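You operate a simulated robot arm through the tools that you are given. There is no shell and no other tool. Be economical: measure what you need, move in short steps, check, and stop when the job is done.

The job below is to be done with a simulated two-armed robot. You get a single attempt, and the scene is never put back.

JOB
Set the yellow and the white cup out on the teapot stand, drawn out wide.
Fine: stand held steady with the other hand while its stiff half slides out; slid straight back to the middle line of the table top; yellow cup by the grip, white on the pale slats.
Where things are to end (x, y in the base frame): teapot stand within 35 mm of [580, 160].

The check looks at the end state, three seconds after you hand in, the way a careful person would. Anything else that was tipped, shoved, dropped, spilled or broken makes it a failure.

ROBOT AND FRAMES
Two 6-joint arms with two-finger parallel grippers on one trunk, on a base that drives. Base frame: it is fixed to the floor where the robot stands at the start and does not move with it; the origin is under the middle of the robot, x ahead of it, y to its left, z up. Lengths are in mm, angles in degrees, forces in N, time in s.
The left shoulder is at the start at [60, 187, 1072], the right one opposite. With the tool pointing down near the work surface each hand reaches from about 260 to 620 mm from the robot's upright axis, wherever it stands, measured 20 degrees to its own side. Places, roughly: long table [600, 100, 800]; pale slats of the teapot stand [500, 200, 800]; sliding half of the teapot stand [500, 100, 800]; teapot stand [500, 200, 800]. Payload 1.57 kg a hand.
The tool frame of a hand sits at the grasp point between the pads (the TCP): z along the fingers, y along the line on which they close. The tips reach 30 mm beyond it. Largest opening 110 mm; finger width 24, thickness 12; the body of the gripper, 48 by 112 mm, starts 78 mm behind the TCP.
Orientation is told as [roll, pitch, yaw] about the base's x, y, z axes, in that order, counted from this pose: with the fingers straight down and closing along the base's y, the tool's x points along the base's -x, its y along +y and its z along -z.

CONTROLS
- The arms move only by the tool play_rows. It takes "left_targets", "right_targets" or both (then of equal length, played together; a hand with none holds still); each is a list of rows, each an object of numbers (a shift or turn left out is 0, a gripper value left out holds the last): "x", "y", "z": the shift along the base's x, y, z in units of 30 mm (1.0 is 30 mm); "rx", "ry", "rz": the turn, a rotation vector about the base's x, y, z in units of 8 degrees (1.0 is 8 degrees); "jaw": the gripper command, from -1 (fully open) to 1 (shut), values between in proportion. In form: [{"x": .., "y": .., "z": .., "rx": .., "ry": .., "rz": .., "jaw": ..}, ...]. A call has 1 to 8 rows; each row shifts and turns the commanded pose from where the row before left it. A call with a number of a shift or a turn outside -1 to 1 is refused whole. A row lasts 0.2 s, in which the tool goes at most 50 mm and 8.6 degrees; a call with a longer step from one row to the next is refused whole, and so is a gripper value outside its range. A pose out of reach is approached as far as the arm can. The call stops where the force on the tool passes 90 N (or 10 N more than at its start, if that is more) or the arm is blocked; 0.2 s more then pass. Each finger travels about 153 mm/s and halts on what it meets, pressing with about 20 N; the grip force reading is that of the motor and also rises with nothing between the fingers. The clock runs only during rows and for 0.2 s after the last one: add rows that do not move to give the fingers time. The reply holds the time, the measured pose of the TCP, the force on the tool along the base axes, the opening and the grip force, in the units named above and with some noise, with the torque about the TCP (base axes, N m) and any sound that the robot's microphone picked up.
- Cameras (640 x 400 px; columns grow to the right, rows downward): "scene" is now at [12.5, 20.3, 1598]; the picture's right is [0.36, -0.93, 0.00], its down [-0.75, -0.29, -0.59] and it looks along [0.55, 0.21, -0.81] (base axes); focal length 283 px, centre (320, 200). "left" rides on the left gripper at [70, -16, -141] in its tool frame; the picture's right is [0.23, 0.97, 0.00], its down [-0.85, 0.20, -0.48] and it looks along [-0.47, 0.11, 0.88] (tool axes); focal length 222 px, centre (320, 200). "right" rides on the right gripper at [70, 16, -141] in its tool frame; the picture's right is [-0.23, 0.97, 0.00], its down [-0.86, -0.20, -0.48] and it looks along [-0.47, -0.11, 0.88] (tool axes); focal length 222 px, centre (320, 200). There is no depth. A picture from a camera that has moved, and an enlarged one, comes with that camera's place and axes in the base frame and with its lens. The place of the scene camera against the robot may be out by one fixed shift of up to 18 mm in any direction.
- camera(camera): a new picture of that camera. No time passes.
- slide_trunk(by): slides the trunk up (or, below 0, down) by that many mm; the arms and the scene camera ride with it, the base frame stays. It gives what a move gives, with no picture.
- steer(legs): drives the robot by 1 to 6 legs, each [ahead, left, turn to the left] in mm, mm and degrees, along the robot's own axes; the way and the turn of a leg run together, so that a leg with both is an arc; at most 1500 mm and 180 degrees a leg. The arms and the cameras ride along, it lands a little off, and it stops where it bumps. It gives what a move gives.
- pan_tilt(pan, tilt): turns the head with the scene camera to pan (to the left, within 86 degrees either way) and tilt (down, from -29 to 69), counted from straight ahead of the robot. It gives what a move gives.
- zoom(camera, box): a new picture of the part [left, top, right, bottom] of that camera's present view, enlarged. No time passes.
- sign_off(): hands the job in; it is judged then, once.

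Go step by step. Nothing tells you exact positions but the pictures and the camera data: compare them with the known pose of the tool, close in by small moves and look again before you grip or let go. The budget is 120 turns and 100 pictures, counting those below and the enlarged ones. Unless the task says otherwise, let go and move clear before handing in, and close with one line.

The tools are called after "Request:" by a JSON object that holds its "api" and its "payload". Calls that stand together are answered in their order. play_rows: Moves the arms, as the interface text tells. Its arguments: {"type":"object","properties":{"left_targets":{"type":"array","items":{"type":"object","properties":{"x":{"type":"number"},"y":{"type":"number"},"z":{"type":"number"},"rx":{"type":"number"},"ry":{"type":"number"},"rz":{"type":"number"},"jaw":{"type":"number"}}}},"right_targets":{"type":"array","items":{"type":"object","properties":{"x":{"type":"number"},"y":{"type":"number"},"z":{"type":"number"},"rx":{"type":"number"},"ry":{"type":"number"},"rz":{"type":"number"},"jaw":{"type":"number"}}}}},"required":[]} The other tools are called the same way: slide_trunk (by) slides the trunk up or down; steer (legs) drives the base; pan_tilt (pan, tilt) turns the head that bears the scene camera; camera (camera) takes a picture; zoom (camera, box) takes an enlarged picture of a part of a camera's view; sign_off () hands the job in.

At the start:

```text
time: 0.0
left_position: [344.1, 457.1, 1085.8]
left_ee_rot: [0.0, 0.0, 0.1]
left_force: [0.2, 0.2, -0.7]
left_moment: [0.0, -0.01, -0.02]
left_grip_width: 110.1
left_grasp_force: 0.2
right_position: [344.5, 11.0, 1025.3]
right_ee_rot: [0.0, -0.1, 0.0]
right_force: [-0.8, -0.1, -0.3]
right_moment: [0.01, -0.01, 0.0]
right_grip_width: 109.9
right_grasp_force: 0.0
trunk travel left (down, up): [-700.0, 290.0]
robot x, y, heading: [1.3, -0.0, 0.5]
head pan, tilt: [21.0, 53.8]
```

scene: 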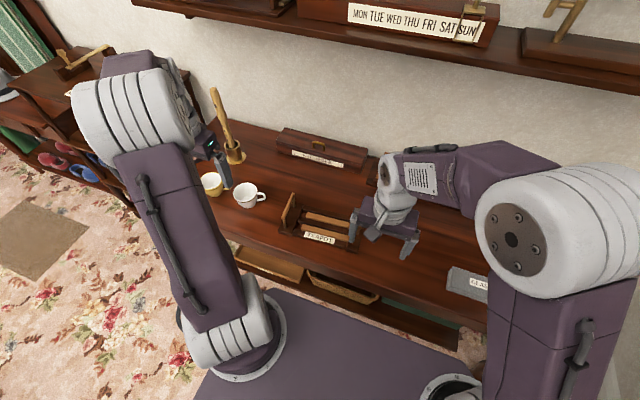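
right: 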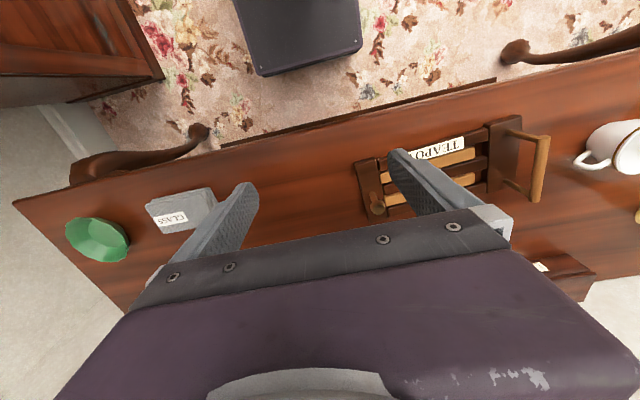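
left: 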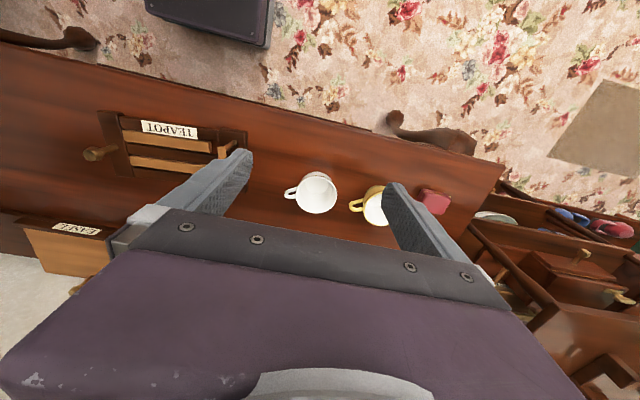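

I see the table with a teapot stand in front, and the white and yellow cups to its left. I'll look closer at the stand and the cups.

Request:
{"api": "zoom", "payload": {"camera": "scene", "box": [180, 130, 420, 280]}}

Request:
{"api": "zoom", "payload": {"camera": "left", "box": [60, 80, 460, 330]}}

Request:
{"api": "zoom", "payload": {"camera": "right", "box": [320, 80, 640, 280]}}

```text
2.67 times, centred on (300, 205) of scene
camera zoom: at [12.5, 20.3, 1598.0], right [0.36, -0.93, 0.0], down [-0.75, -0.29, -0.59], along [0.55, 0.21, -0.81], focal length 754 px, centre (373, 187)
```

zoom: 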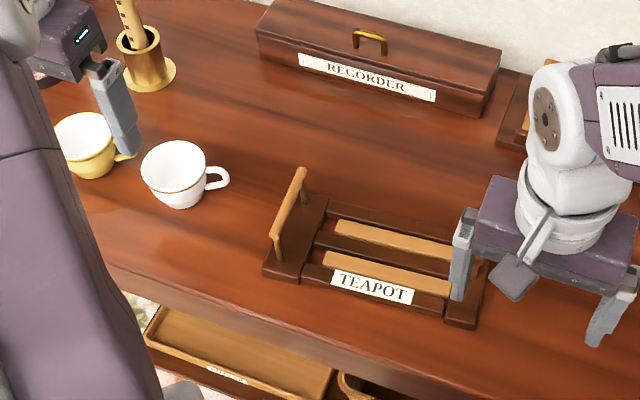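

```text
1.60 times, centred on (260, 205) of left
camera zoom: at [275.2, 442.7, 1229.0], right [-0.23, 0.97, 0.0], down [0.85, 0.2, 0.48], along [0.47, 0.11, -0.88], focal length 355 px, centre (416, 192)
```

zoom: 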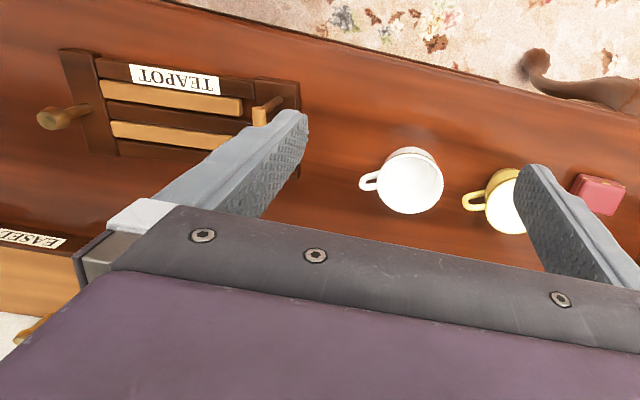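

```text
2.00 times, centred on (480, 180) of right
camera zoom: at [272.8, 25.8, 1165.8], right [0.23, 0.97, 0.0], down [0.86, -0.2, 0.48], along [0.47, -0.11, -0.88], focal length 444 px, centre (0, 240)
```

zoom: 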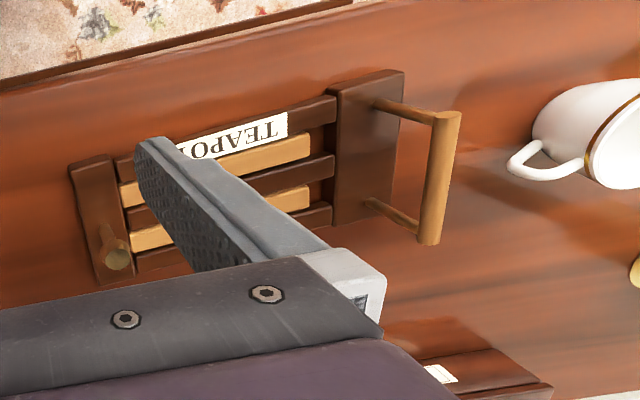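

The stand sits near the front edge with a bar handle on its left end and a knob on its right end. I'll move the right hand aside and bring the left camera above the stand.

Request:
{"api": "play_rows", "payload": {"left_targets": [{"y": -1}, {"y": -1}, {"y": -1}, {"y": -1}, {"y": -1}, {"y": -1}, {"y": -1}, {"y": -1}], "right_targets": [{"y": -1}, {"y": -1}, {"y": -1}, {"y": -1}, {"y": -1}, {"y": -1}, {"y": -1}, {}]}}

Request:
{"api": "camera", "payload": {"camera": "left"}}

Request:
{"api": "camera", "payload": {"camera": "scene"}}

```text
time: 1.8
left_position: [345.2, 216.8, 1085.8]
left_ee_rot: [0.1, 0.0, 0.1]
left_force: [1.1, 0.0, -0.8]
left_moment: [0.02, 0.02, 0.01]
left_grip_width: 109.9
left_grasp_force: 0.1
right_position: [342.5, -199.8, 1025.3]
right_ee_rot: [0.0, 0.0, -0.1]
right_force: [0.9, -0.2, -0.3]
right_moment: [-0.01, -0.02, 0.01]
right_grip_width: 110.1
right_grasp_force: 0.0
trunk travel left (down, up): [-700.0, 290.0]
robot x, y, heading: [-1.4, 0.3, 0.0]
head pan, tilt: [21.0, 53.8]
```

```text
93 pictures are left
camera left: at [275.6, 201.7, 1227.0], right [-0.23, 0.97, 0.0], down [0.85, 0.2, 0.48], along [0.47, 0.11, -0.88], focal length 222 px, centre (320, 200)
```

left: 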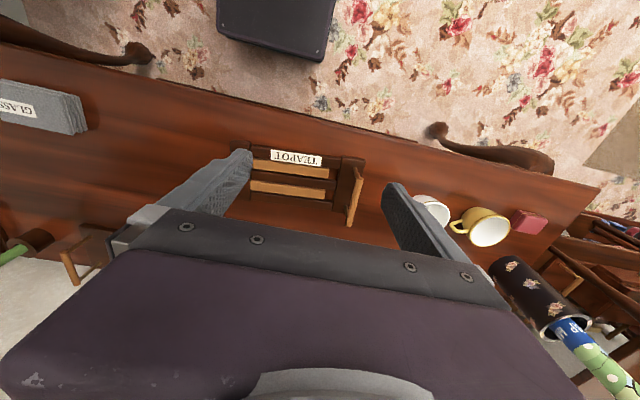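

```text
92 pictures are left
camera scene: at [12.4, 19.8, 1598.0], right [0.36, -0.93, 0.0], down [-0.75, -0.29, -0.59], along [0.55, 0.21, -0.81], focal length 283 px, centre (320, 200)
```

scene: 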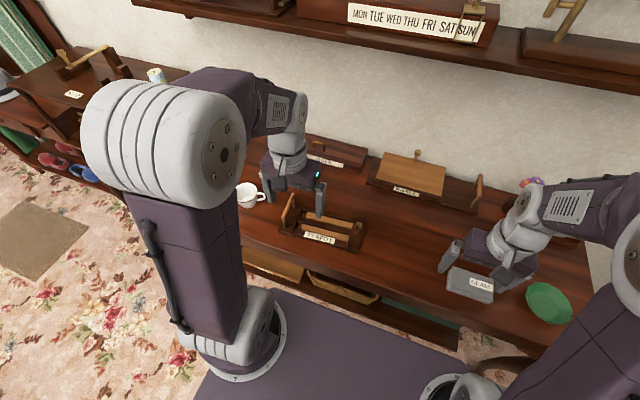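

Request:
{"api": "zoom", "payload": {"camera": "left", "box": [210, 120, 410, 245]}}

Request:
{"api": "zoom", "payload": {"camera": "scene", "box": [230, 170, 390, 270]}}

Request:
{"api": "zoom", "payload": {"camera": "right", "box": [440, 80, 640, 205]}}

```text
3.20 times, centred on (310, 182) of left
camera zoom: at [275.6, 201.7, 1227.0], right [-0.23, 0.97, 0.0], down [0.85, 0.2, 0.48], along [0.47, 0.11, -0.88], focal length 711 px, centre (352, 256)
```

zoom: 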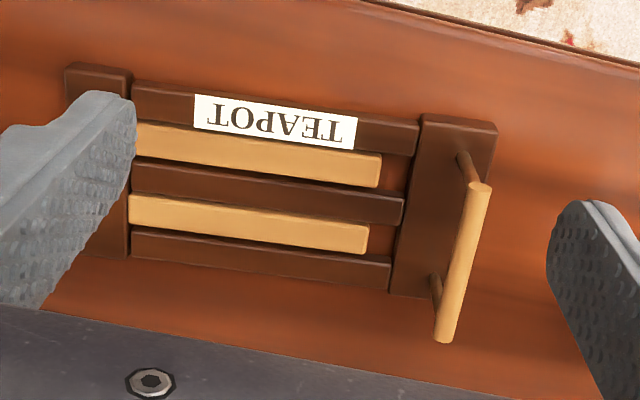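

```text
4.00 times, centred on (310, 220) of scene
camera zoom: at [12.4, 19.8, 1598.0], right [0.36, -0.93, 0.0], down [-0.75, -0.29, -0.59], along [0.55, 0.21, -0.81], focal length 1131 px, centre (360, 120)
```

zoom: 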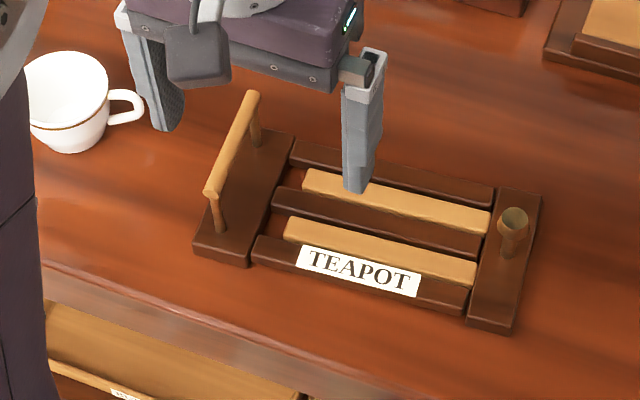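

```text
3.20 times, centred on (540, 142) of right
camera zoom: at [272.2, -184.0, 1165.4], right [0.23, 0.97, 0.0], down [0.86, -0.2, 0.48], along [0.47, -0.11, -0.88], focal length 711 px, centre (-384, 384)
```

zoom: 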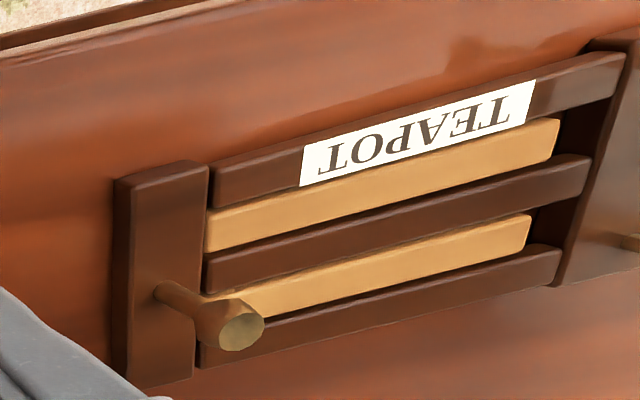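

The stand is closed, with its handle bar near (466, 313, z≈857) and its knob near (479, 74, z≈850), turned about 5° left. The far target is at the edge of reach, so I'll drive a bit left and ahead before starting.

Request:
{"api": "steer", "payload": {"legs": [[0, 130, 0], [60, 0, 0]]}}

Request:
{"api": "camera", "payload": {"camera": "scene"}}

Request:
{"api": "camera", "payload": {"camera": "left"}}

Request:
{"api": "camera", "payload": {"camera": "right"}}

```text
time: 3.6
left_position: [402.9, 344.3, 1086.4]
left_ee_rot: [0.0, -0.3, 0.0]
left_force: [-0.2, 0.2, 0.4]
left_moment: [0.0, -0.02, 0.02]
left_grip_width: 109.9
left_grasp_force: 0.0
right_position: [399.9, -73.1, 1024.4]
right_ee_rot: [0.0, -0.1, 0.0]
right_force: [-0.2, -0.1, 0.7]
right_moment: [-0.04, -0.01, -0.01]
right_grip_width: 109.8
right_grasp_force: 0.1
trunk travel left (down, up): [-700.0, 290.0]
robot x, y, heading: [59.9, 128.0, 0.3]
head pan, tilt: [21.0, 53.8]
```

```text
88 pictures are left
camera scene: at [68.2, 146.3, 1598.1], right [0.36, -0.93, 0.0], down [-0.75, -0.29, -0.59], along [0.55, 0.21, -0.81], focal length 283 px, centre (320, 200)
```

scene: 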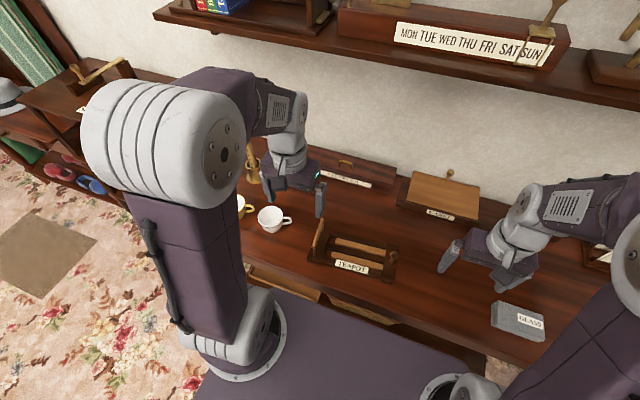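

```text
87 pictures are left
camera left: at [332.4, 328.4, 1227.8], right [-0.23, 0.97, 0.0], down [0.85, 0.2, 0.48], along [0.47, 0.11, -0.88], focal length 222 px, centre (320, 200)
```

left: 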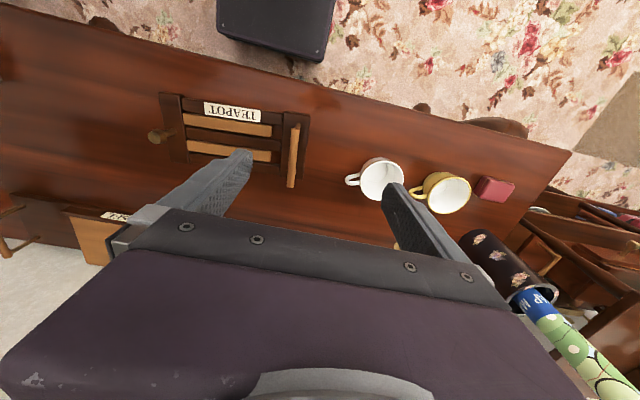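

```text
86 pictures are left
camera right: at [329.0, -57.3, 1166.1], right [0.23, 0.97, 0.0], down [0.85, -0.2, 0.48], along [0.47, -0.11, -0.88], focal length 222 px, centre (320, 200)
```

right: 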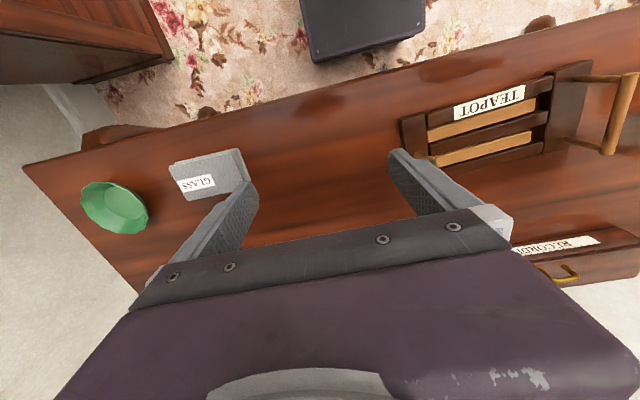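

Everything stayed in place and the robot stands at (60, 128). I'll bring the left hand above the bar and the right hand above the knob, then look again.

Request:
{"api": "play_rows", "payload": {"left_targets": [{"x": 0.43, "y": -0.21, "z": -0.84, "jaw": -0.3}, {"x": 0.43, "y": -0.21, "z": -0.84}, {"x": 0.43, "y": -0.21, "z": -0.84}, {"x": 0.43, "y": -0.21, "z": -0.84}, {"x": 0.43, "y": -0.21, "z": -0.84}], "right_targets": [{"x": 0.53, "y": 0.98, "z": -0.56, "jaw": -0.3}, {"x": 0.53, "y": 0.98, "z": -0.56}, {"x": 0.53, "y": 0.98, "z": -0.56}, {"x": 0.53, "y": 0.98, "z": -0.56}, {"x": 0.53, "y": 0.98, "z": -0.56}]}}

Request:
{"api": "camera", "payload": {"camera": "left"}}

Request:
{"api": "camera", "payload": {"camera": "right"}}

Request:
{"api": "zoom", "payload": {"camera": "scene", "box": [260, 160, 460, 285]}}

```text
time: 4.8
left_position: [470.1, 312.6, 957.7]
left_ee_rot: [-0.1, 0.1, 0.0]
left_force: [-0.4, 0.4, -0.1]
left_moment: [-0.01, 0.0, 0.0]
left_grip_width: 71.3
left_grasp_force: 0.0
right_position: [483.5, 74.5, 939.5]
right_ee_rot: [0.1, 0.1, 0.0]
right_force: [0.4, -0.1, -0.6]
right_moment: [0.0, 0.04, -0.02]
right_grip_width: 71.3
right_grasp_force: 0.0
trunk travel left (down, up): [-700.0, 290.0]
robot x, y, heading: [57.5, 126.6, 0.2]
head pan, tilt: [21.0, 53.8]
```

```text
85 pictures are left
camera left: at [401.0, 297.3, 1100.0], right [-0.23, 0.97, 0.0], down [0.86, 0.2, 0.48], along [0.47, 0.11, -0.88], focal length 222 px, centre (320, 200)
```

left: 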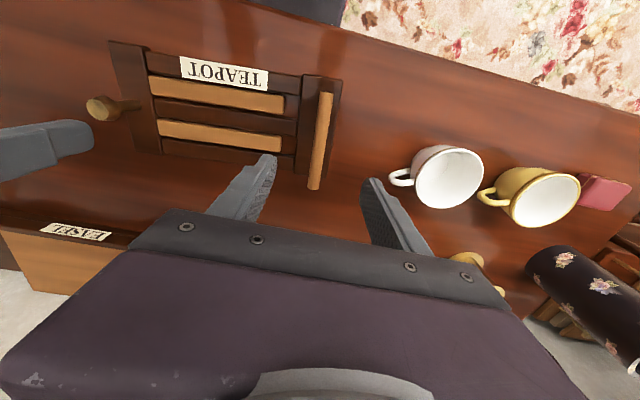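

```text
84 pictures are left
camera right: at [412.5, 89.2, 1080.6], right [0.23, 0.97, 0.0], down [0.86, -0.2, 0.48], along [0.46, -0.11, -0.88], focal length 222 px, centre (320, 200)
```

right: 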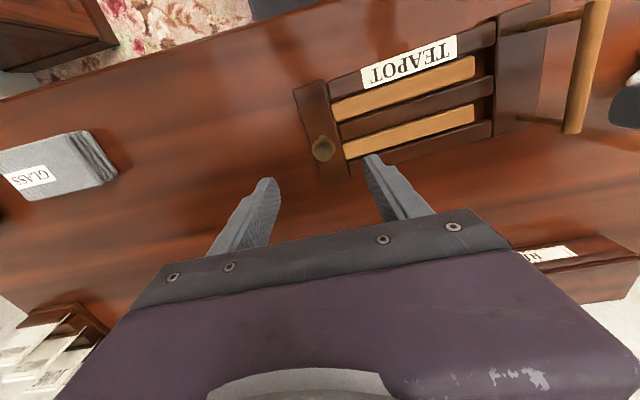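

```text
3.20 times, centred on (360, 222) of scene
camera zoom: at [74.7, 148.0, 1598.0], right [0.36, -0.93, 0.0], down [-0.75, -0.29, -0.59], along [0.55, 0.21, -0.81], focal length 905 px, centre (192, 128)
```

zoom: 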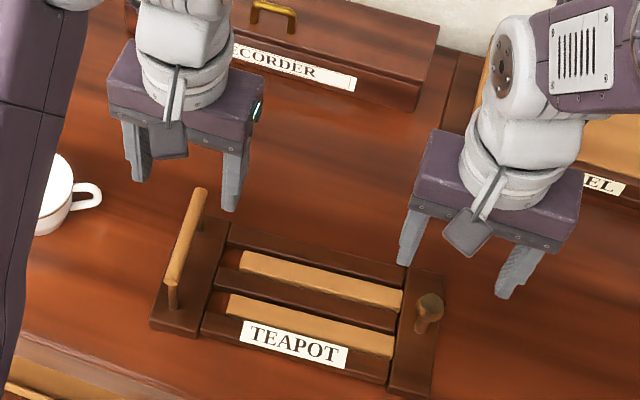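

The bar centre is near (465, 311) and the knob near (476, 77), both turned about 6°. I'll lower both hands straddling them, with the yaw matched.

Request:
{"api": "play_rows", "payload": {"left_targets": [{"x": -0.15, "z": -0.9, "rz": 0.4}, {"z": -0.9, "rz": 0.35}, {"z": -0.9}, {"z": -0.9}], "right_targets": [{"x": -0.23, "y": 0.08, "z": -0.8, "rz": 0.4}, {"z": -0.8, "rz": 0.35}, {"z": -0.8}, {"z": -0.8}]}}

Request:
{"api": "camera", "payload": {"camera": "left"}}

Request:
{"api": "camera", "payload": {"camera": "right"}}

Request:
{"api": "zoom", "payload": {"camera": "scene", "box": [280, 160, 440, 260]}}

```text
time: 5.8
left_position: [465.4, 312.1, 850.2]
left_ee_rot: [0.1, 0.0, 6.0]
left_force: [-0.2, 0.2, -0.4]
left_moment: [-0.02, 0.03, -0.03]
left_grip_width: 71.6
left_grasp_force: 0.1
right_position: [474.6, 76.0, 846.0]
right_ee_rot: [-0.1, 0.1, 6.1]
right_force: [0.4, -0.8, -0.3]
right_moment: [-0.01, 0.01, -0.03]
right_grip_width: 71.4
right_grasp_force: 0.1
trunk travel left (down, up): [-700.0, 290.0]
robot x, y, heading: [58.8, 130.1, 0.2]
head pan, tilt: [21.0, 53.8]
```

```text
82 pictures are left
camera left: at [399.5, 290.9, 991.6], right [-0.33, 0.94, 0.0], down [0.83, 0.29, 0.48], along [0.45, 0.16, -0.88], focal length 222 px, centre (320, 200)
```

left: 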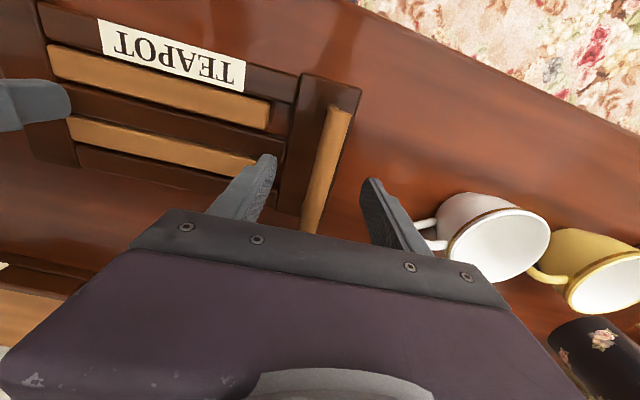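

```text
81 pictures are left
camera right: at [404.0, 84.8, 986.1], right [0.12, 0.99, 0.0], down [0.87, -0.11, 0.48], along [0.47, -0.06, -0.88], focal length 222 px, centre (320, 200)
```

right: 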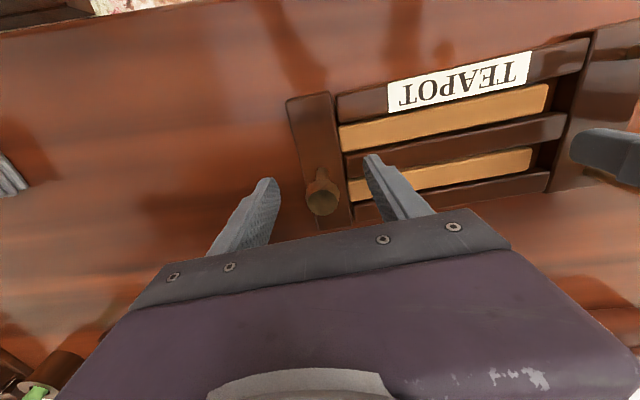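

```text
4.00 times, centred on (360, 210) of scene
camera zoom: at [73.9, 147.4, 1598.1], right [0.36, -0.93, 0.0], down [-0.75, -0.29, -0.59], along [0.55, 0.21, -0.81], focal length 1131 px, centre (160, 160)
```

zoom: 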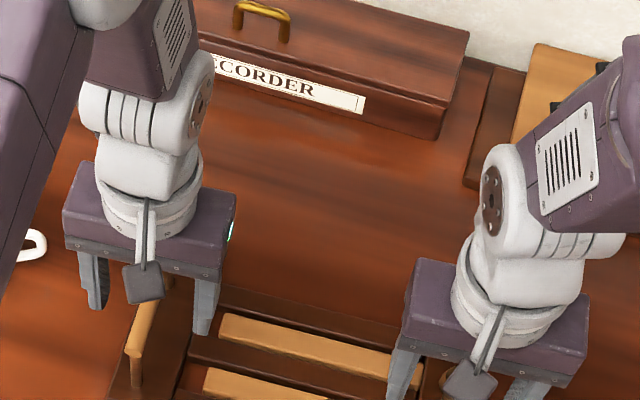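

Both the bar and the knob sit between the open fingers. I'll lower the right hand slightly and close both hands.

Request:
{"api": "play_rows", "payload": {"left_targets": [{}, {"jaw": 0.3}, {"jaw": 1}, {"jaw": 1}, {"jaw": 1}], "right_targets": [{"z": -0.2, "x": 0.07}, {"jaw": 0.3}, {"jaw": 1}, {"jaw": 1}, {"jaw": 1}]}}

Request:
{"api": "camera", "payload": {"camera": "left"}}

Request:
{"api": "camera", "payload": {"camera": "right"}}

```text
time: 7.0
left_position: [465.8, 313.1, 851.3]
left_ee_rot: [0.0, 0.0, 5.9]
left_force: [-1.9, 0.1, -0.1]
left_moment: [0.03, 0.08, -0.56]
left_grip_width: 14.9
left_grasp_force: 19.7
right_position: [476.8, 77.0, 838.8]
right_ee_rot: [0.0, 0.0, 6.0]
right_force: [2.1, 1.0, -0.2]
right_moment: [0.07, -0.05, -0.04]
right_grip_width: 23.7
right_grasp_force: 20.1
trunk travel left (down, up): [-700.0, 290.0]
robot x, y, heading: [56.4, 126.4, -0.0]
head pan, tilt: [21.0, 53.8]
```

```text
79 pictures are left
camera left: at [398.3, 290.6, 992.2], right [-0.33, 0.94, 0.0], down [0.83, 0.29, 0.48], along [0.45, 0.16, -0.88], focal length 222 px, centre (320, 200)
```

left: 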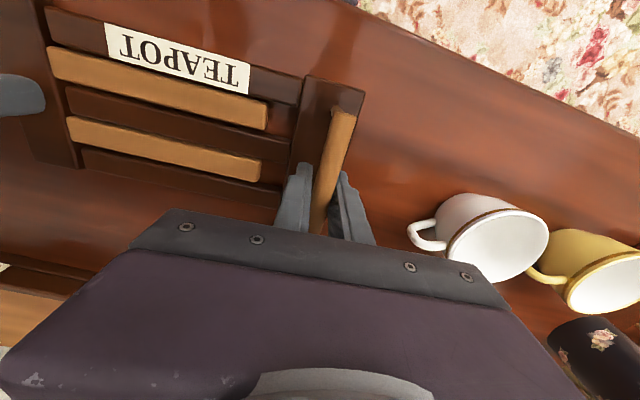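

```text
78 pictures are left
camera right: at [405.0, 84.9, 980.4], right [0.12, 0.99, 0.0], down [0.87, -0.11, 0.48], along [0.47, -0.06, -0.88], focal length 222 px, centre (320, 200)
```

right: 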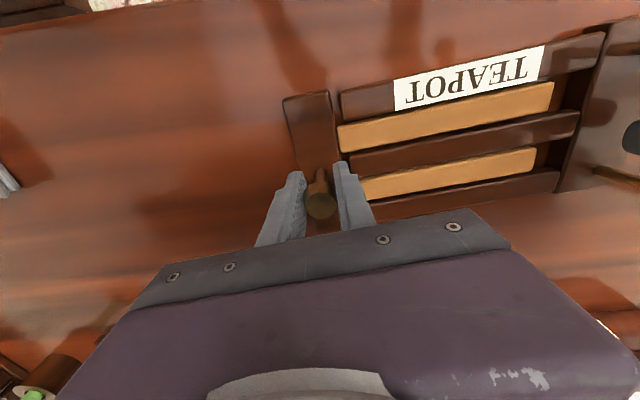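

Both are gripped. Now I'll pull the knob half slowly along the stand's axis while the left hand holds the bar.

Request:
{"api": "play_rows", "payload": {"right_targets": [{"x": 0.03, "y": -0.3}, {"x": 0.03, "y": -0.3}, {"x": 0.03, "y": -0.3}, {"x": 0.03, "y": -0.3}]}}

Request:
{"api": "camera", "payload": {"camera": "right"}}

Request:
{"api": "camera", "payload": {"camera": "left"}}

```text
time: 8.0
left_position: [464.2, 314.2, 849.8]
left_ee_rot: [-0.1, -0.1, 5.9]
left_force: [-0.7, -4.0, -0.3]
left_moment: [0.01, 0.39, -0.48]
left_grip_width: 14.9
left_grasp_force: 20.2
right_position: [480.0, 41.0, 840.1]
right_ee_rot: [-0.1, -0.1, 6.0]
right_force: [1.4, 7.1, 12.3]
right_moment: [0.14, 0.42, 0.05]
right_grip_width: 23.8
right_grasp_force: 19.8
trunk travel left (down, up): [-700.0, 290.0]
robot x, y, heading: [59.9, 125.5, 0.3]
head pan, tilt: [21.0, 53.8]
```

```text
77 pictures are left
camera right: at [408.3, 49.3, 980.2], right [0.12, 0.99, 0.0], down [0.87, -0.11, 0.48], along [0.48, -0.06, -0.88], focal length 222 px, centre (320, 200)
```

right: 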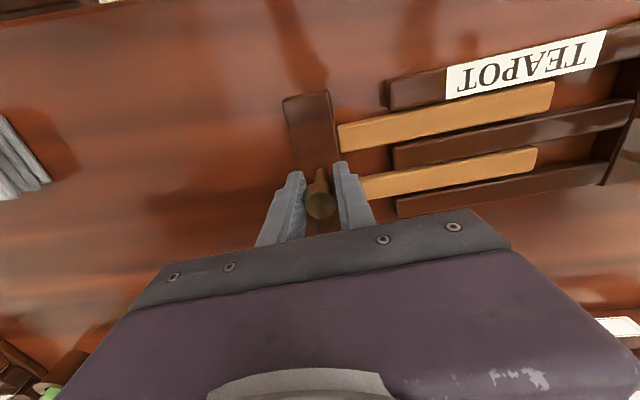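

```text
76 pictures are left
camera left: at [397.7, 291.6, 992.7], right [-0.33, 0.94, 0.0], down [0.83, 0.29, 0.48], along [0.45, 0.16, -0.88], focal length 222 px, centre (320, 200)
```

left: 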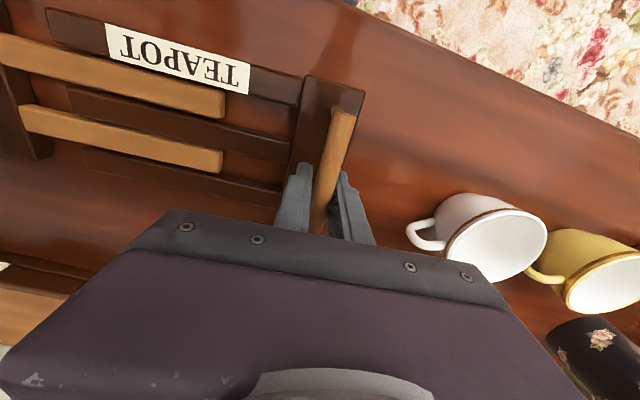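

The pale slats slide out with the knob, and the fixed half stays still. I'll keep pulling.

Request:
{"api": "play_rows", "payload": {"right_targets": [{"x": 0.03, "y": -0.3}, {"x": 0.03, "y": -0.3}, {"x": 0.03, "y": -0.3}, {"x": 0.03, "y": -0.3}]}}

Request:
{"api": "camera", "payload": {"camera": "right"}}

```text
time: 9.0
left_position: [464.9, 313.7, 850.4]
left_ee_rot: [-0.1, -0.1, 6.1]
left_force: [-1.8, -3.5, 0.6]
left_moment: [0.04, -0.08, -0.5]
left_grip_width: 14.9
left_grasp_force: 19.4
right_position: [483.8, 6.1, 839.5]
right_ee_rot: [-0.1, -0.1, 6.0]
right_force: [0.9, 7.6, 14.1]
right_moment: [0.09, 0.23, 0.03]
right_grip_width: 23.6
right_grasp_force: 20.0
trunk travel left (down, up): [-700.0, 290.0]
robot x, y, heading: [59.7, 128.8, -0.2]
head pan, tilt: [21.0, 53.8]
```

```text
75 pictures are left
camera right: at [411.6, 14.4, 980.0], right [0.12, 0.99, 0.0], down [0.87, -0.11, 0.48], along [0.48, -0.06, -0.88], focal length 222 px, centre (320, 200)
```

right: 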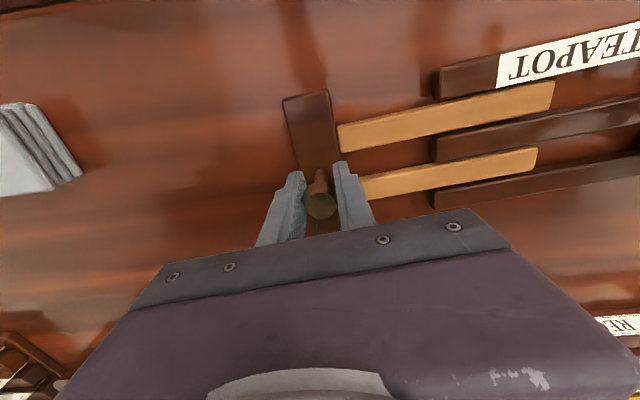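

It's about 71 mm out and moving freely. I'll continue in small steps and watch for the stop.

Request:
{"api": "play_rows", "payload": {"right_targets": [{"x": 0.03, "y": -0.3}, {"x": 0.03, "y": -0.3}]}}

Request:
{"api": "camera", "payload": {"camera": "right"}}

```text
time: 9.6
left_position: [464.2, 313.2, 851.0]
left_ee_rot: [-0.1, -0.1, 6.0]
left_force: [-0.9, -3.1, 0.4]
left_moment: [0.09, 0.12, -0.49]
left_grip_width: 15.0
left_grasp_force: 20.3
right_position: [486.0, -12.3, 839.2]
right_ee_rot: [-0.1, 0.0, 6.0]
right_force: [0.0, 10.1, 17.7]
right_moment: [0.19, -0.04, 0.02]
right_grip_width: 23.8
right_grasp_force: 19.8
trunk travel left (down, up): [-700.0, 290.0]
robot x, y, heading: [61.5, 129.2, -0.1]
head pan, tilt: [21.0, 53.8]
```

```text
74 pictures are left
camera right: at [412.8, -3.7, 979.9], right [0.12, 0.99, 0.0], down [0.87, -0.11, 0.48], along [0.48, -0.06, -0.88], focal length 222 px, centre (320, 200)
```

right: 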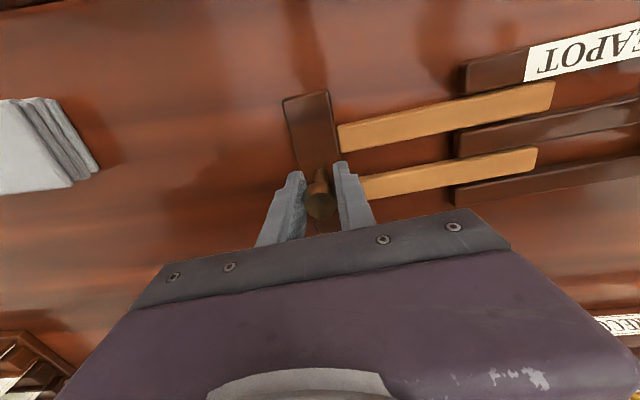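

No stop yet, at about 90 mm out. I'll ease the downward press a little and go on.

Request:
{"api": "play_rows", "payload": {"right_targets": [{"x": 0.03, "y": -0.25, "z": 0.05}, {"x": 0.03, "y": -0.25}]}}

Request:
{"api": "camera", "payload": {"camera": "right"}}

```text
time: 10.2
left_position: [466.3, 312.3, 851.3]
left_ee_rot: [0.0, 0.1, 6.0]
left_force: [-1.1, -4.9, -0.4]
left_moment: [0.04, 0.11, -0.48]
left_grip_width: 15.4
left_grasp_force: 19.9
right_position: [487.2, -30.1, 839.2]
right_ee_rot: [0.1, 0.2, 6.0]
right_force: [1.0, 3.2, 0.2]
right_moment: [-0.12, -0.18, -0.05]
right_grip_width: 23.5
right_grasp_force: 20.0
trunk travel left (down, up): [-700.0, 290.0]
robot x, y, heading: [57.0, 128.9, 0.2]
head pan, tilt: [21.0, 53.8]
```

```text
73 pictures are left
camera right: at [414.9, -21.0, 980.7], right [0.12, 0.99, 0.0], down [0.87, -0.11, 0.48], along [0.47, -0.06, -0.88], focal length 222 px, centre (320, 200)
```

right: 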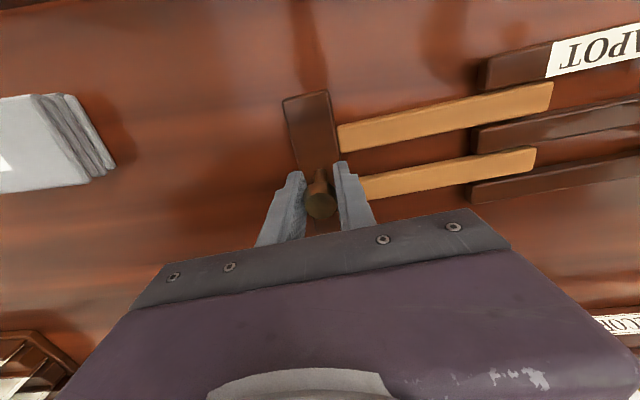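

It's about 107 mm out with roughly a third of the pale slats still overlapping. I'll take small further steps to feel for the stop.

Request:
{"api": "play_rows", "payload": {"right_targets": [{"x": 0.02, "y": -0.2}, {"x": 0.02, "y": -0.2}]}}

Request:
{"api": "camera", "payload": {"camera": "right"}}

```text
time: 10.8
left_position: [465.3, 312.9, 851.8]
left_ee_rot: [0.0, -0.1, 6.0]
left_force: [0.7, -39.3, -4.1]
left_moment: [0.54, -0.12, -0.4]
left_grip_width: 24.1
left_grasp_force: 19.9
right_position: [489.0, -39.6, 840.4]
right_ee_rot: [0.1, 0.1, 6.0]
right_force: [-2.1, 40.2, 1.1]
right_moment: [-0.12, 0.16, 0.07]
right_grip_width: 32.8
right_grasp_force: 20.3
trunk travel left (down, up): [-700.0, 290.0]
robot x, y, heading: [59.1, 128.6, -0.0]
head pan, tilt: [21.0, 53.8]
```

```text
72 pictures are left
camera right: at [417.1, -31.7, 981.3], right [0.12, 0.99, 0.0], down [0.87, -0.11, 0.48], along [0.47, -0.06, -0.88], focal length 222 px, centre (320, 200)
```

right: 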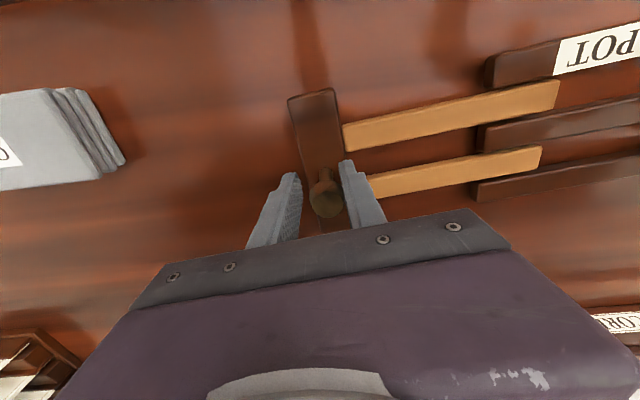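

The stop is reached: both hands read 40 N, with about 110 mm of travel. I'll ease the right hand back so both grips settle.

Request:
{"api": "play_rows", "payload": {"right_targets": [{"x": -0.02, "y": 0.2}, {"x": -0.01, "y": 0.1}, {}]}}

Request:
{"api": "camera", "payload": {"camera": "left"}}

Request:
{"api": "camera", "payload": {"camera": "right"}}

Request:
{"api": "camera", "payload": {"camera": "scene"}}

```text
time: 11.6
left_position: [466.2, 312.1, 850.1]
left_ee_rot: [0.0, 0.0, 5.9]
left_force: [2.0, -39.6, -4.9]
left_moment: [0.51, -0.04, -0.29]
left_grip_width: 15.8
left_grasp_force: 19.6
right_position: [488.8, -31.2, 840.7]
right_ee_rot: [0.0, 0.0, 6.1]
right_force: [-2.7, 40.0, -0.2]
right_moment: [-0.13, 0.11, 0.1]
right_grip_width: 24.3
right_grasp_force: 20.6
trunk travel left (down, up): [-700.0, 290.0]
robot x, y, heading: [57.5, 127.5, -0.1]
head pan, tilt: [21.0, 53.8]
```

```text
71 pictures are left
camera left: at [398.6, 290.3, 992.3], right [-0.33, 0.95, 0.0], down [0.83, 0.29, 0.48], along [0.45, 0.16, -0.88], focal length 222 px, centre (320, 200)
```

left: 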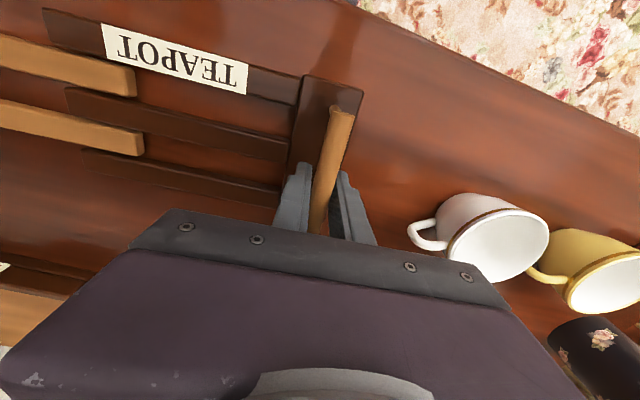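

```text
70 pictures are left
camera right: at [416.5, -22.9, 980.9], right [0.12, 0.99, 0.0], down [0.87, -0.11, 0.48], along [0.47, -0.06, -0.88], focal length 222 px, centre (320, 200)
```

right: 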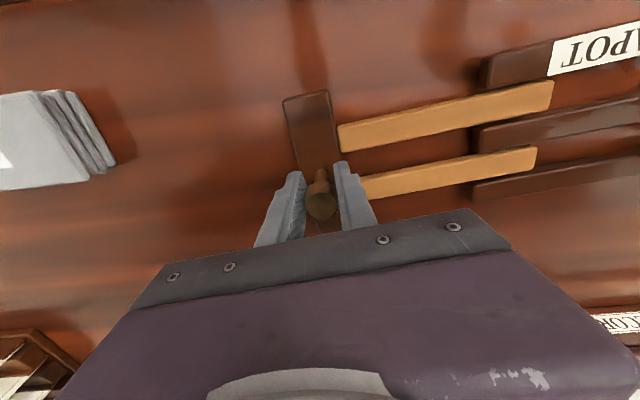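

```text
69 pictures are left
camera scene: at [72.5, 146.8, 1598.0], right [0.36, -0.93, 0.0], down [-0.75, -0.29, -0.59], along [0.55, 0.21, -0.81], focal length 283 px, centre (320, 200)
```

scene: 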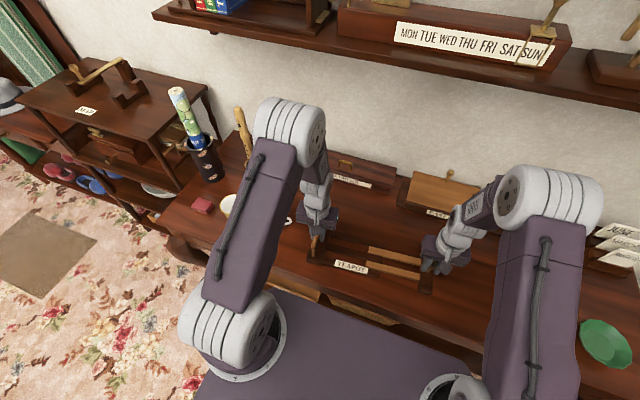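

The stand is out to its stop. I'll slacken the tension slightly and then slide the stand back with both hands, first half of the way.

Request:
{"api": "play_rows", "payload": {"left_targets": [{}, {"x": 0.48, "y": -0.05, "rz": -0.047}, {"x": 0.48, "y": -0.05, "rz": -0.047}, {"x": 0.48, "y": -0.05, "rz": -0.047}, {"x": 0.48, "y": -0.05, "rz": -0.047}], "right_targets": [{"y": 0.08}, {"x": 0.405, "y": -0.05, "rz": -0.047}, {"x": 0.405, "y": -0.05, "rz": -0.047}, {"x": 0.405, "y": -0.05, "rz": -0.047}, {"x": 0.405, "y": -0.05, "rz": -0.047}]}}

Request:
{"api": "camera", "payload": {"camera": "left"}}

Request:
{"api": "camera", "payload": {"camera": "right"}}

```text
time: 12.8
left_position: [523.0, 305.2, 851.4]
left_ee_rot: [0.0, 0.1, 4.5]
left_force: [-0.6, -6.2, -3.0]
left_moment: [0.08, 0.06, -0.39]
left_grip_width: 14.6
left_grasp_force: 19.9
right_position: [537.1, -35.7, 839.9]
right_ee_rot: [0.0, 0.2, 4.4]
right_force: [0.6, 5.6, -0.7]
right_moment: [0.11, -0.02, -0.03]
right_grip_width: 23.6
right_grasp_force: 19.3
trunk travel left (down, up): [-700.0, 290.0]
robot x, y, heading: [59.0, 121.2, 0.1]
head pan, tilt: [21.0, 53.8]
```

```text
68 pictures are left
camera left: at [455.8, 285.9, 993.3], right [-0.3, 0.95, 0.0], down [0.84, 0.27, 0.48], along [0.46, 0.14, -0.88], focal length 222 px, centre (320, 200)
```

left: 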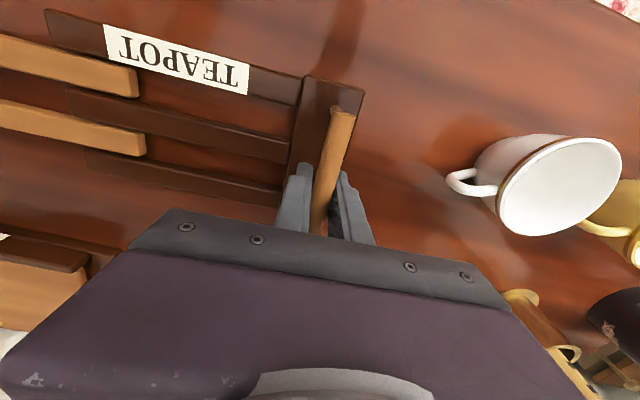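

```text
67 pictures are left
camera right: at [465.8, -25.6, 980.8], right [0.15, 0.99, 0.0], down [0.87, -0.13, 0.48], along [0.47, -0.07, -0.88], focal length 222 px, centre (320, 200)
```

right: 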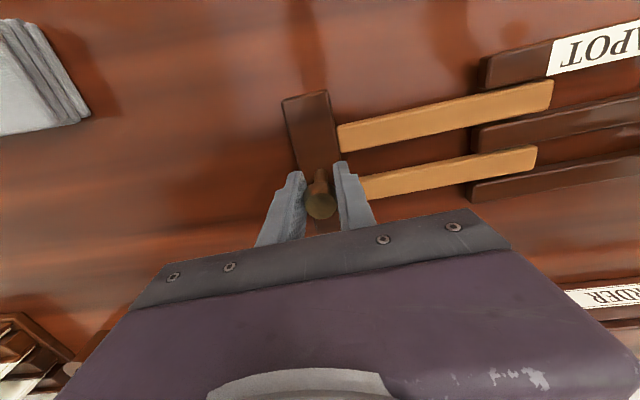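

The stand follows both hands without slipping. Now the second half of the slide.

Request:
{"api": "play_rows", "payload": {"left_targets": [{"x": 0.475, "y": -0.05, "rz": -0.047}, {"x": 0.475, "y": -0.05, "rz": -0.047}, {"x": 0.475, "y": -0.05, "rz": -0.047}, {"x": 0.475, "y": -0.05, "rz": -0.047}, {}], "right_targets": [{"x": 0.4, "y": -0.055, "rz": -0.047}, {"x": 0.4, "y": -0.055, "rz": -0.047}, {"x": 0.4, "y": -0.055, "rz": -0.047}, {"x": 0.4, "y": -0.055, "rz": -0.047}, {}]}}

Request:
{"api": "camera", "payload": {"camera": "left"}}

Request:
{"api": "camera", "payload": {"camera": "right"}}

Request:
{"api": "camera", "payload": {"camera": "scene"}}

```text
time: 14.0
left_position: [577.3, 299.6, 851.1]
left_ee_rot: [0.0, -0.2, 2.9]
left_force: [0.3, 1.0, -1.5]
left_moment: [-0.04, -0.12, -0.26]
left_grip_width: 14.7
left_grasp_force: 19.8
right_position: [584.4, -41.6, 840.8]
right_ee_rot: [0.1, 0.1, 3.0]
right_force: [0.1, -0.6, -1.3]
right_moment: [-0.04, 0.11, 0.09]
right_grip_width: 23.5
right_grasp_force: 20.2
trunk travel left (down, up): [-700.0, 290.0]
robot x, y, heading: [61.4, 125.9, 0.0]
head pan, tilt: [21.0, 53.8]
```

```text
66 pictures are left
camera left: at [510.6, 281.2, 993.3], right [-0.28, 0.96, 0.0], down [0.84, 0.24, 0.48], along [0.46, 0.13, -0.88], focal length 222 px, centre (320, 200)
```

left: 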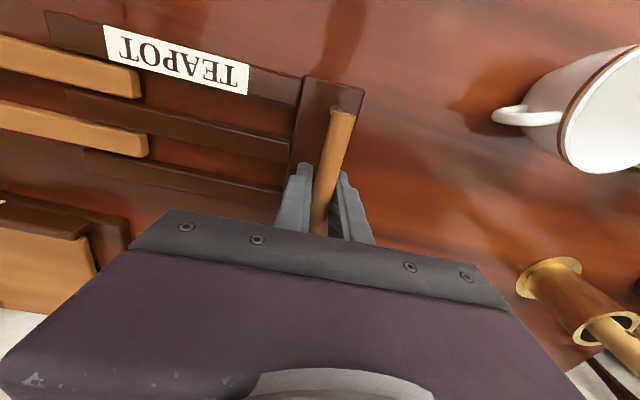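

```text
65 pictures are left
camera right: at [513.4, -28.9, 981.2], right [0.18, 0.98, 0.0], down [0.86, -0.16, 0.48], along [0.47, -0.08, -0.88], focal length 222 px, centre (320, 200)
```

right: 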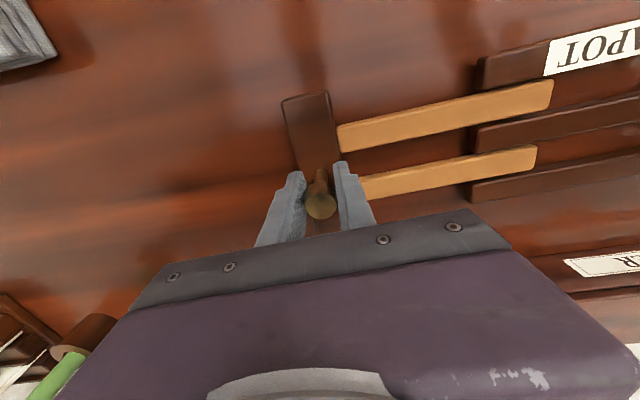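

```text
64 pictures are left
camera scene: at [71.9, 146.9, 1598.0], right [0.36, -0.93, 0.0], down [-0.75, -0.29, -0.59], along [0.55, 0.21, -0.81], focal length 283 px, centre (320, 200)
```

scene: 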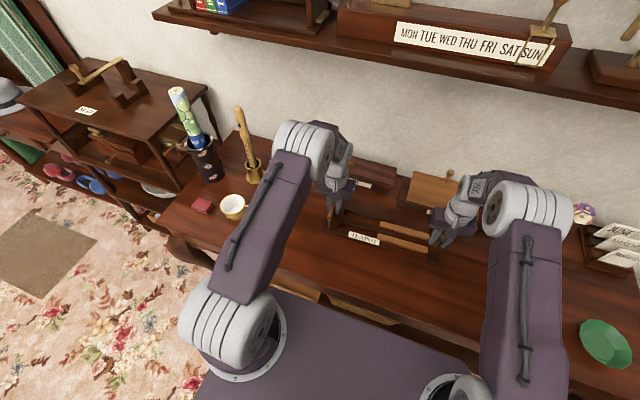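

The bar is now near (578, 300) and the knob near (584, -42), so the stand's middle is close to the target. I'll open both hands and lift clear.

Request:
{"api": "play_rows", "payload": {"left_targets": [{"jaw": 0.2}, {"jaw": -0.1}, {}, {"z": 0.8}, {"z": 0.9}, {"z": 0.9}, {"z": 0.9}], "right_targets": [{"jaw": 0.2}, {"jaw": -0.1}, {}, {"z": 0.8}, {"z": 0.9}, {"z": 0.9}, {"z": 0.9}]}}

Request:
{"api": "play_rows", "payload": {"left_targets": [{"x": -0.9, "y": 0.5, "z": 0.7}, {"x": -0.9, "y": 0.5, "z": 0.7}, {"x": -0.9, "y": 0.5, "z": 0.7}, {"x": -0.9, "y": 0.5, "z": 0.7}], "right_targets": [{"x": -1, "y": -0.8, "z": 0.5}, {"x": -1, "y": -0.8, "z": 0.5}, {"x": -1, "y": -0.8, "z": 0.5}, {"x": -1, "y": -0.8, "z": 0.5}]}}

Request:
{"api": "camera", "payload": {"camera": "left"}}

Request:
{"api": "camera", "payload": {"camera": "scene"}}

```text
time: 15.6
left_position: [578.7, 301.2, 955.2]
left_ee_rot: [0.0, -0.1, 2.9]
left_force: [-0.7, 0.1, 0.4]
left_moment: [0.0, -0.02, 0.01]
left_grip_width: 60.6
left_grasp_force: 0.1
right_position: [582.7, -41.9, 947.4]
right_ee_rot: [0.0, 0.0, 3.0]
right_force: [0.2, 0.7, 0.1]
right_moment: [-0.02, -0.03, -0.02]
right_grip_width: 60.4
right_grasp_force: 0.0
trunk travel left (down, up): [-700.0, 290.0]
robot x, y, heading: [60.9, 129.9, -0.1]
head pan, tilt: [21.0, 53.8]
```

```text
time: 16.6
left_position: [468.6, 361.1, 1043.4]
left_ee_rot: [0.0, -0.2, 2.9]
left_force: [-0.4, -1.0, 0.3]
left_moment: [0.02, -0.03, 0.02]
left_grip_width: 60.6
left_grasp_force: 0.0
right_position: [460.7, -139.0, 1005.5]
right_ee_rot: [0.0, -0.1, 2.9]
right_force: [-0.7, -0.7, 0.2]
right_moment: [0.02, -0.07, 0.0]
right_grip_width: 60.6
right_grasp_force: 0.0
trunk travel left (down, up): [-700.0, 290.0]
robot x, y, heading: [59.9, 126.4, 0.1]
head pan, tilt: [21.0, 53.8]
```

```text
63 pictures are left
camera left: at [399.7, 342.1, 1185.0], right [-0.28, 0.96, 0.0], down [0.84, 0.24, 0.48], along [0.46, 0.13, -0.88], focal length 222 px, centre (320, 200)
```

left: 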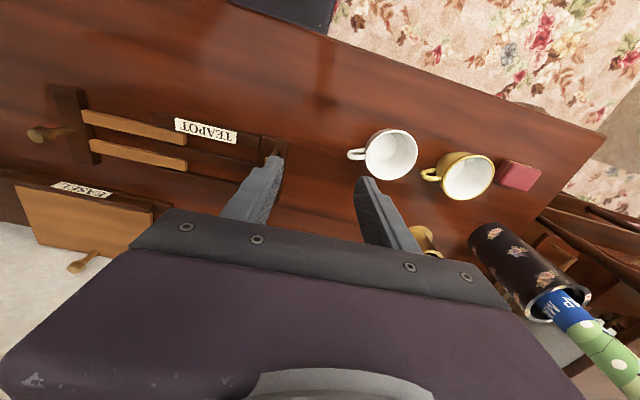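

```text
62 pictures are left
camera scene: at [67.1, 146.2, 1598.0], right [0.36, -0.93, 0.0], down [-0.75, -0.29, -0.59], along [0.55, 0.21, -0.8], focal length 283 px, centre (320, 200)
```

scene: 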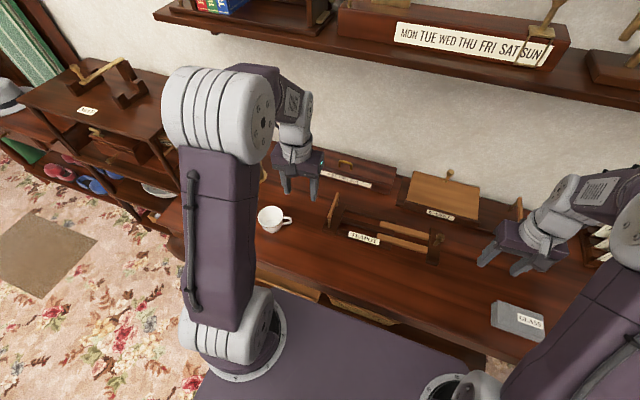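

The stand is standing extended and the hands are clear. Now I'll measure the cups and the slats closely.

Request:
{"api": "zoom", "payload": {"camera": "left", "box": [330, 100, 570, 250]}}

Request:
{"api": "zoom", "payload": {"camera": "left", "box": [20, 70, 300, 245]}}

Request:
{"api": "zoom", "payload": {"camera": "scene", "box": [250, 170, 450, 295]}}

```text
2.67 times, centred on (450, 175) of left
camera zoom: at [399.7, 342.1, 1185.0], right [-0.28, 0.96, 0.0], down [0.84, 0.24, 0.48], along [0.46, 0.13, -0.88], focal length 592 px, centre (-27, 267)
```

zoom: 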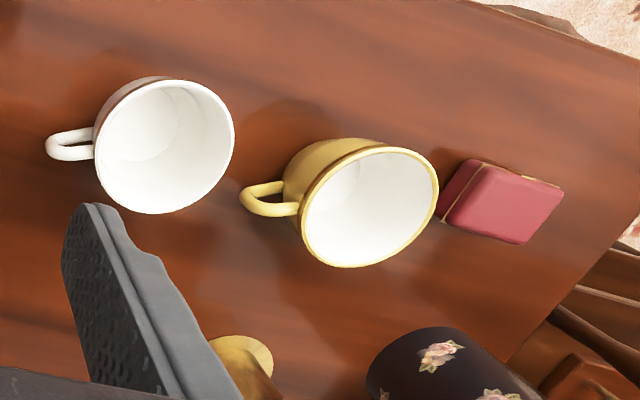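

```text
2.29 times, centred on (160, 158) of left
camera zoom: at [399.7, 342.1, 1185.0], right [-0.28, 0.96, 0.0], down [0.84, 0.24, 0.48], along [0.46, 0.13, -0.88], focal length 508 px, centre (686, 297)
```

zoom: 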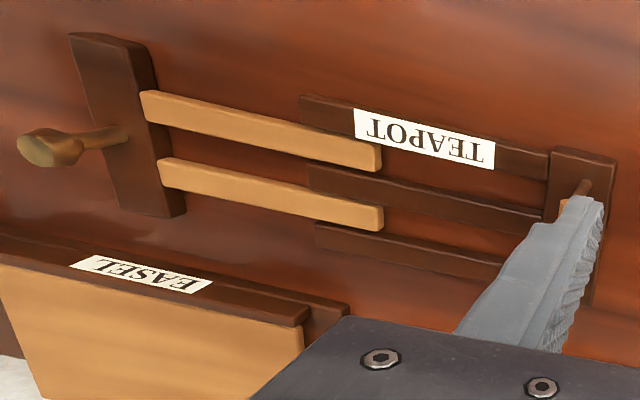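

```text
3.20 times, centred on (350, 232) of scene
camera zoom: at [67.1, 146.2, 1598.0], right [0.36, -0.93, 0.0], down [-0.75, -0.29, -0.59], along [0.55, 0.21, -0.8], focal length 905 px, centre (224, 96)
```

zoom: 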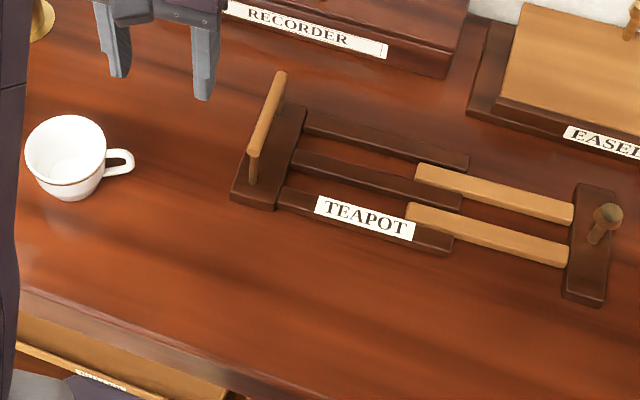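

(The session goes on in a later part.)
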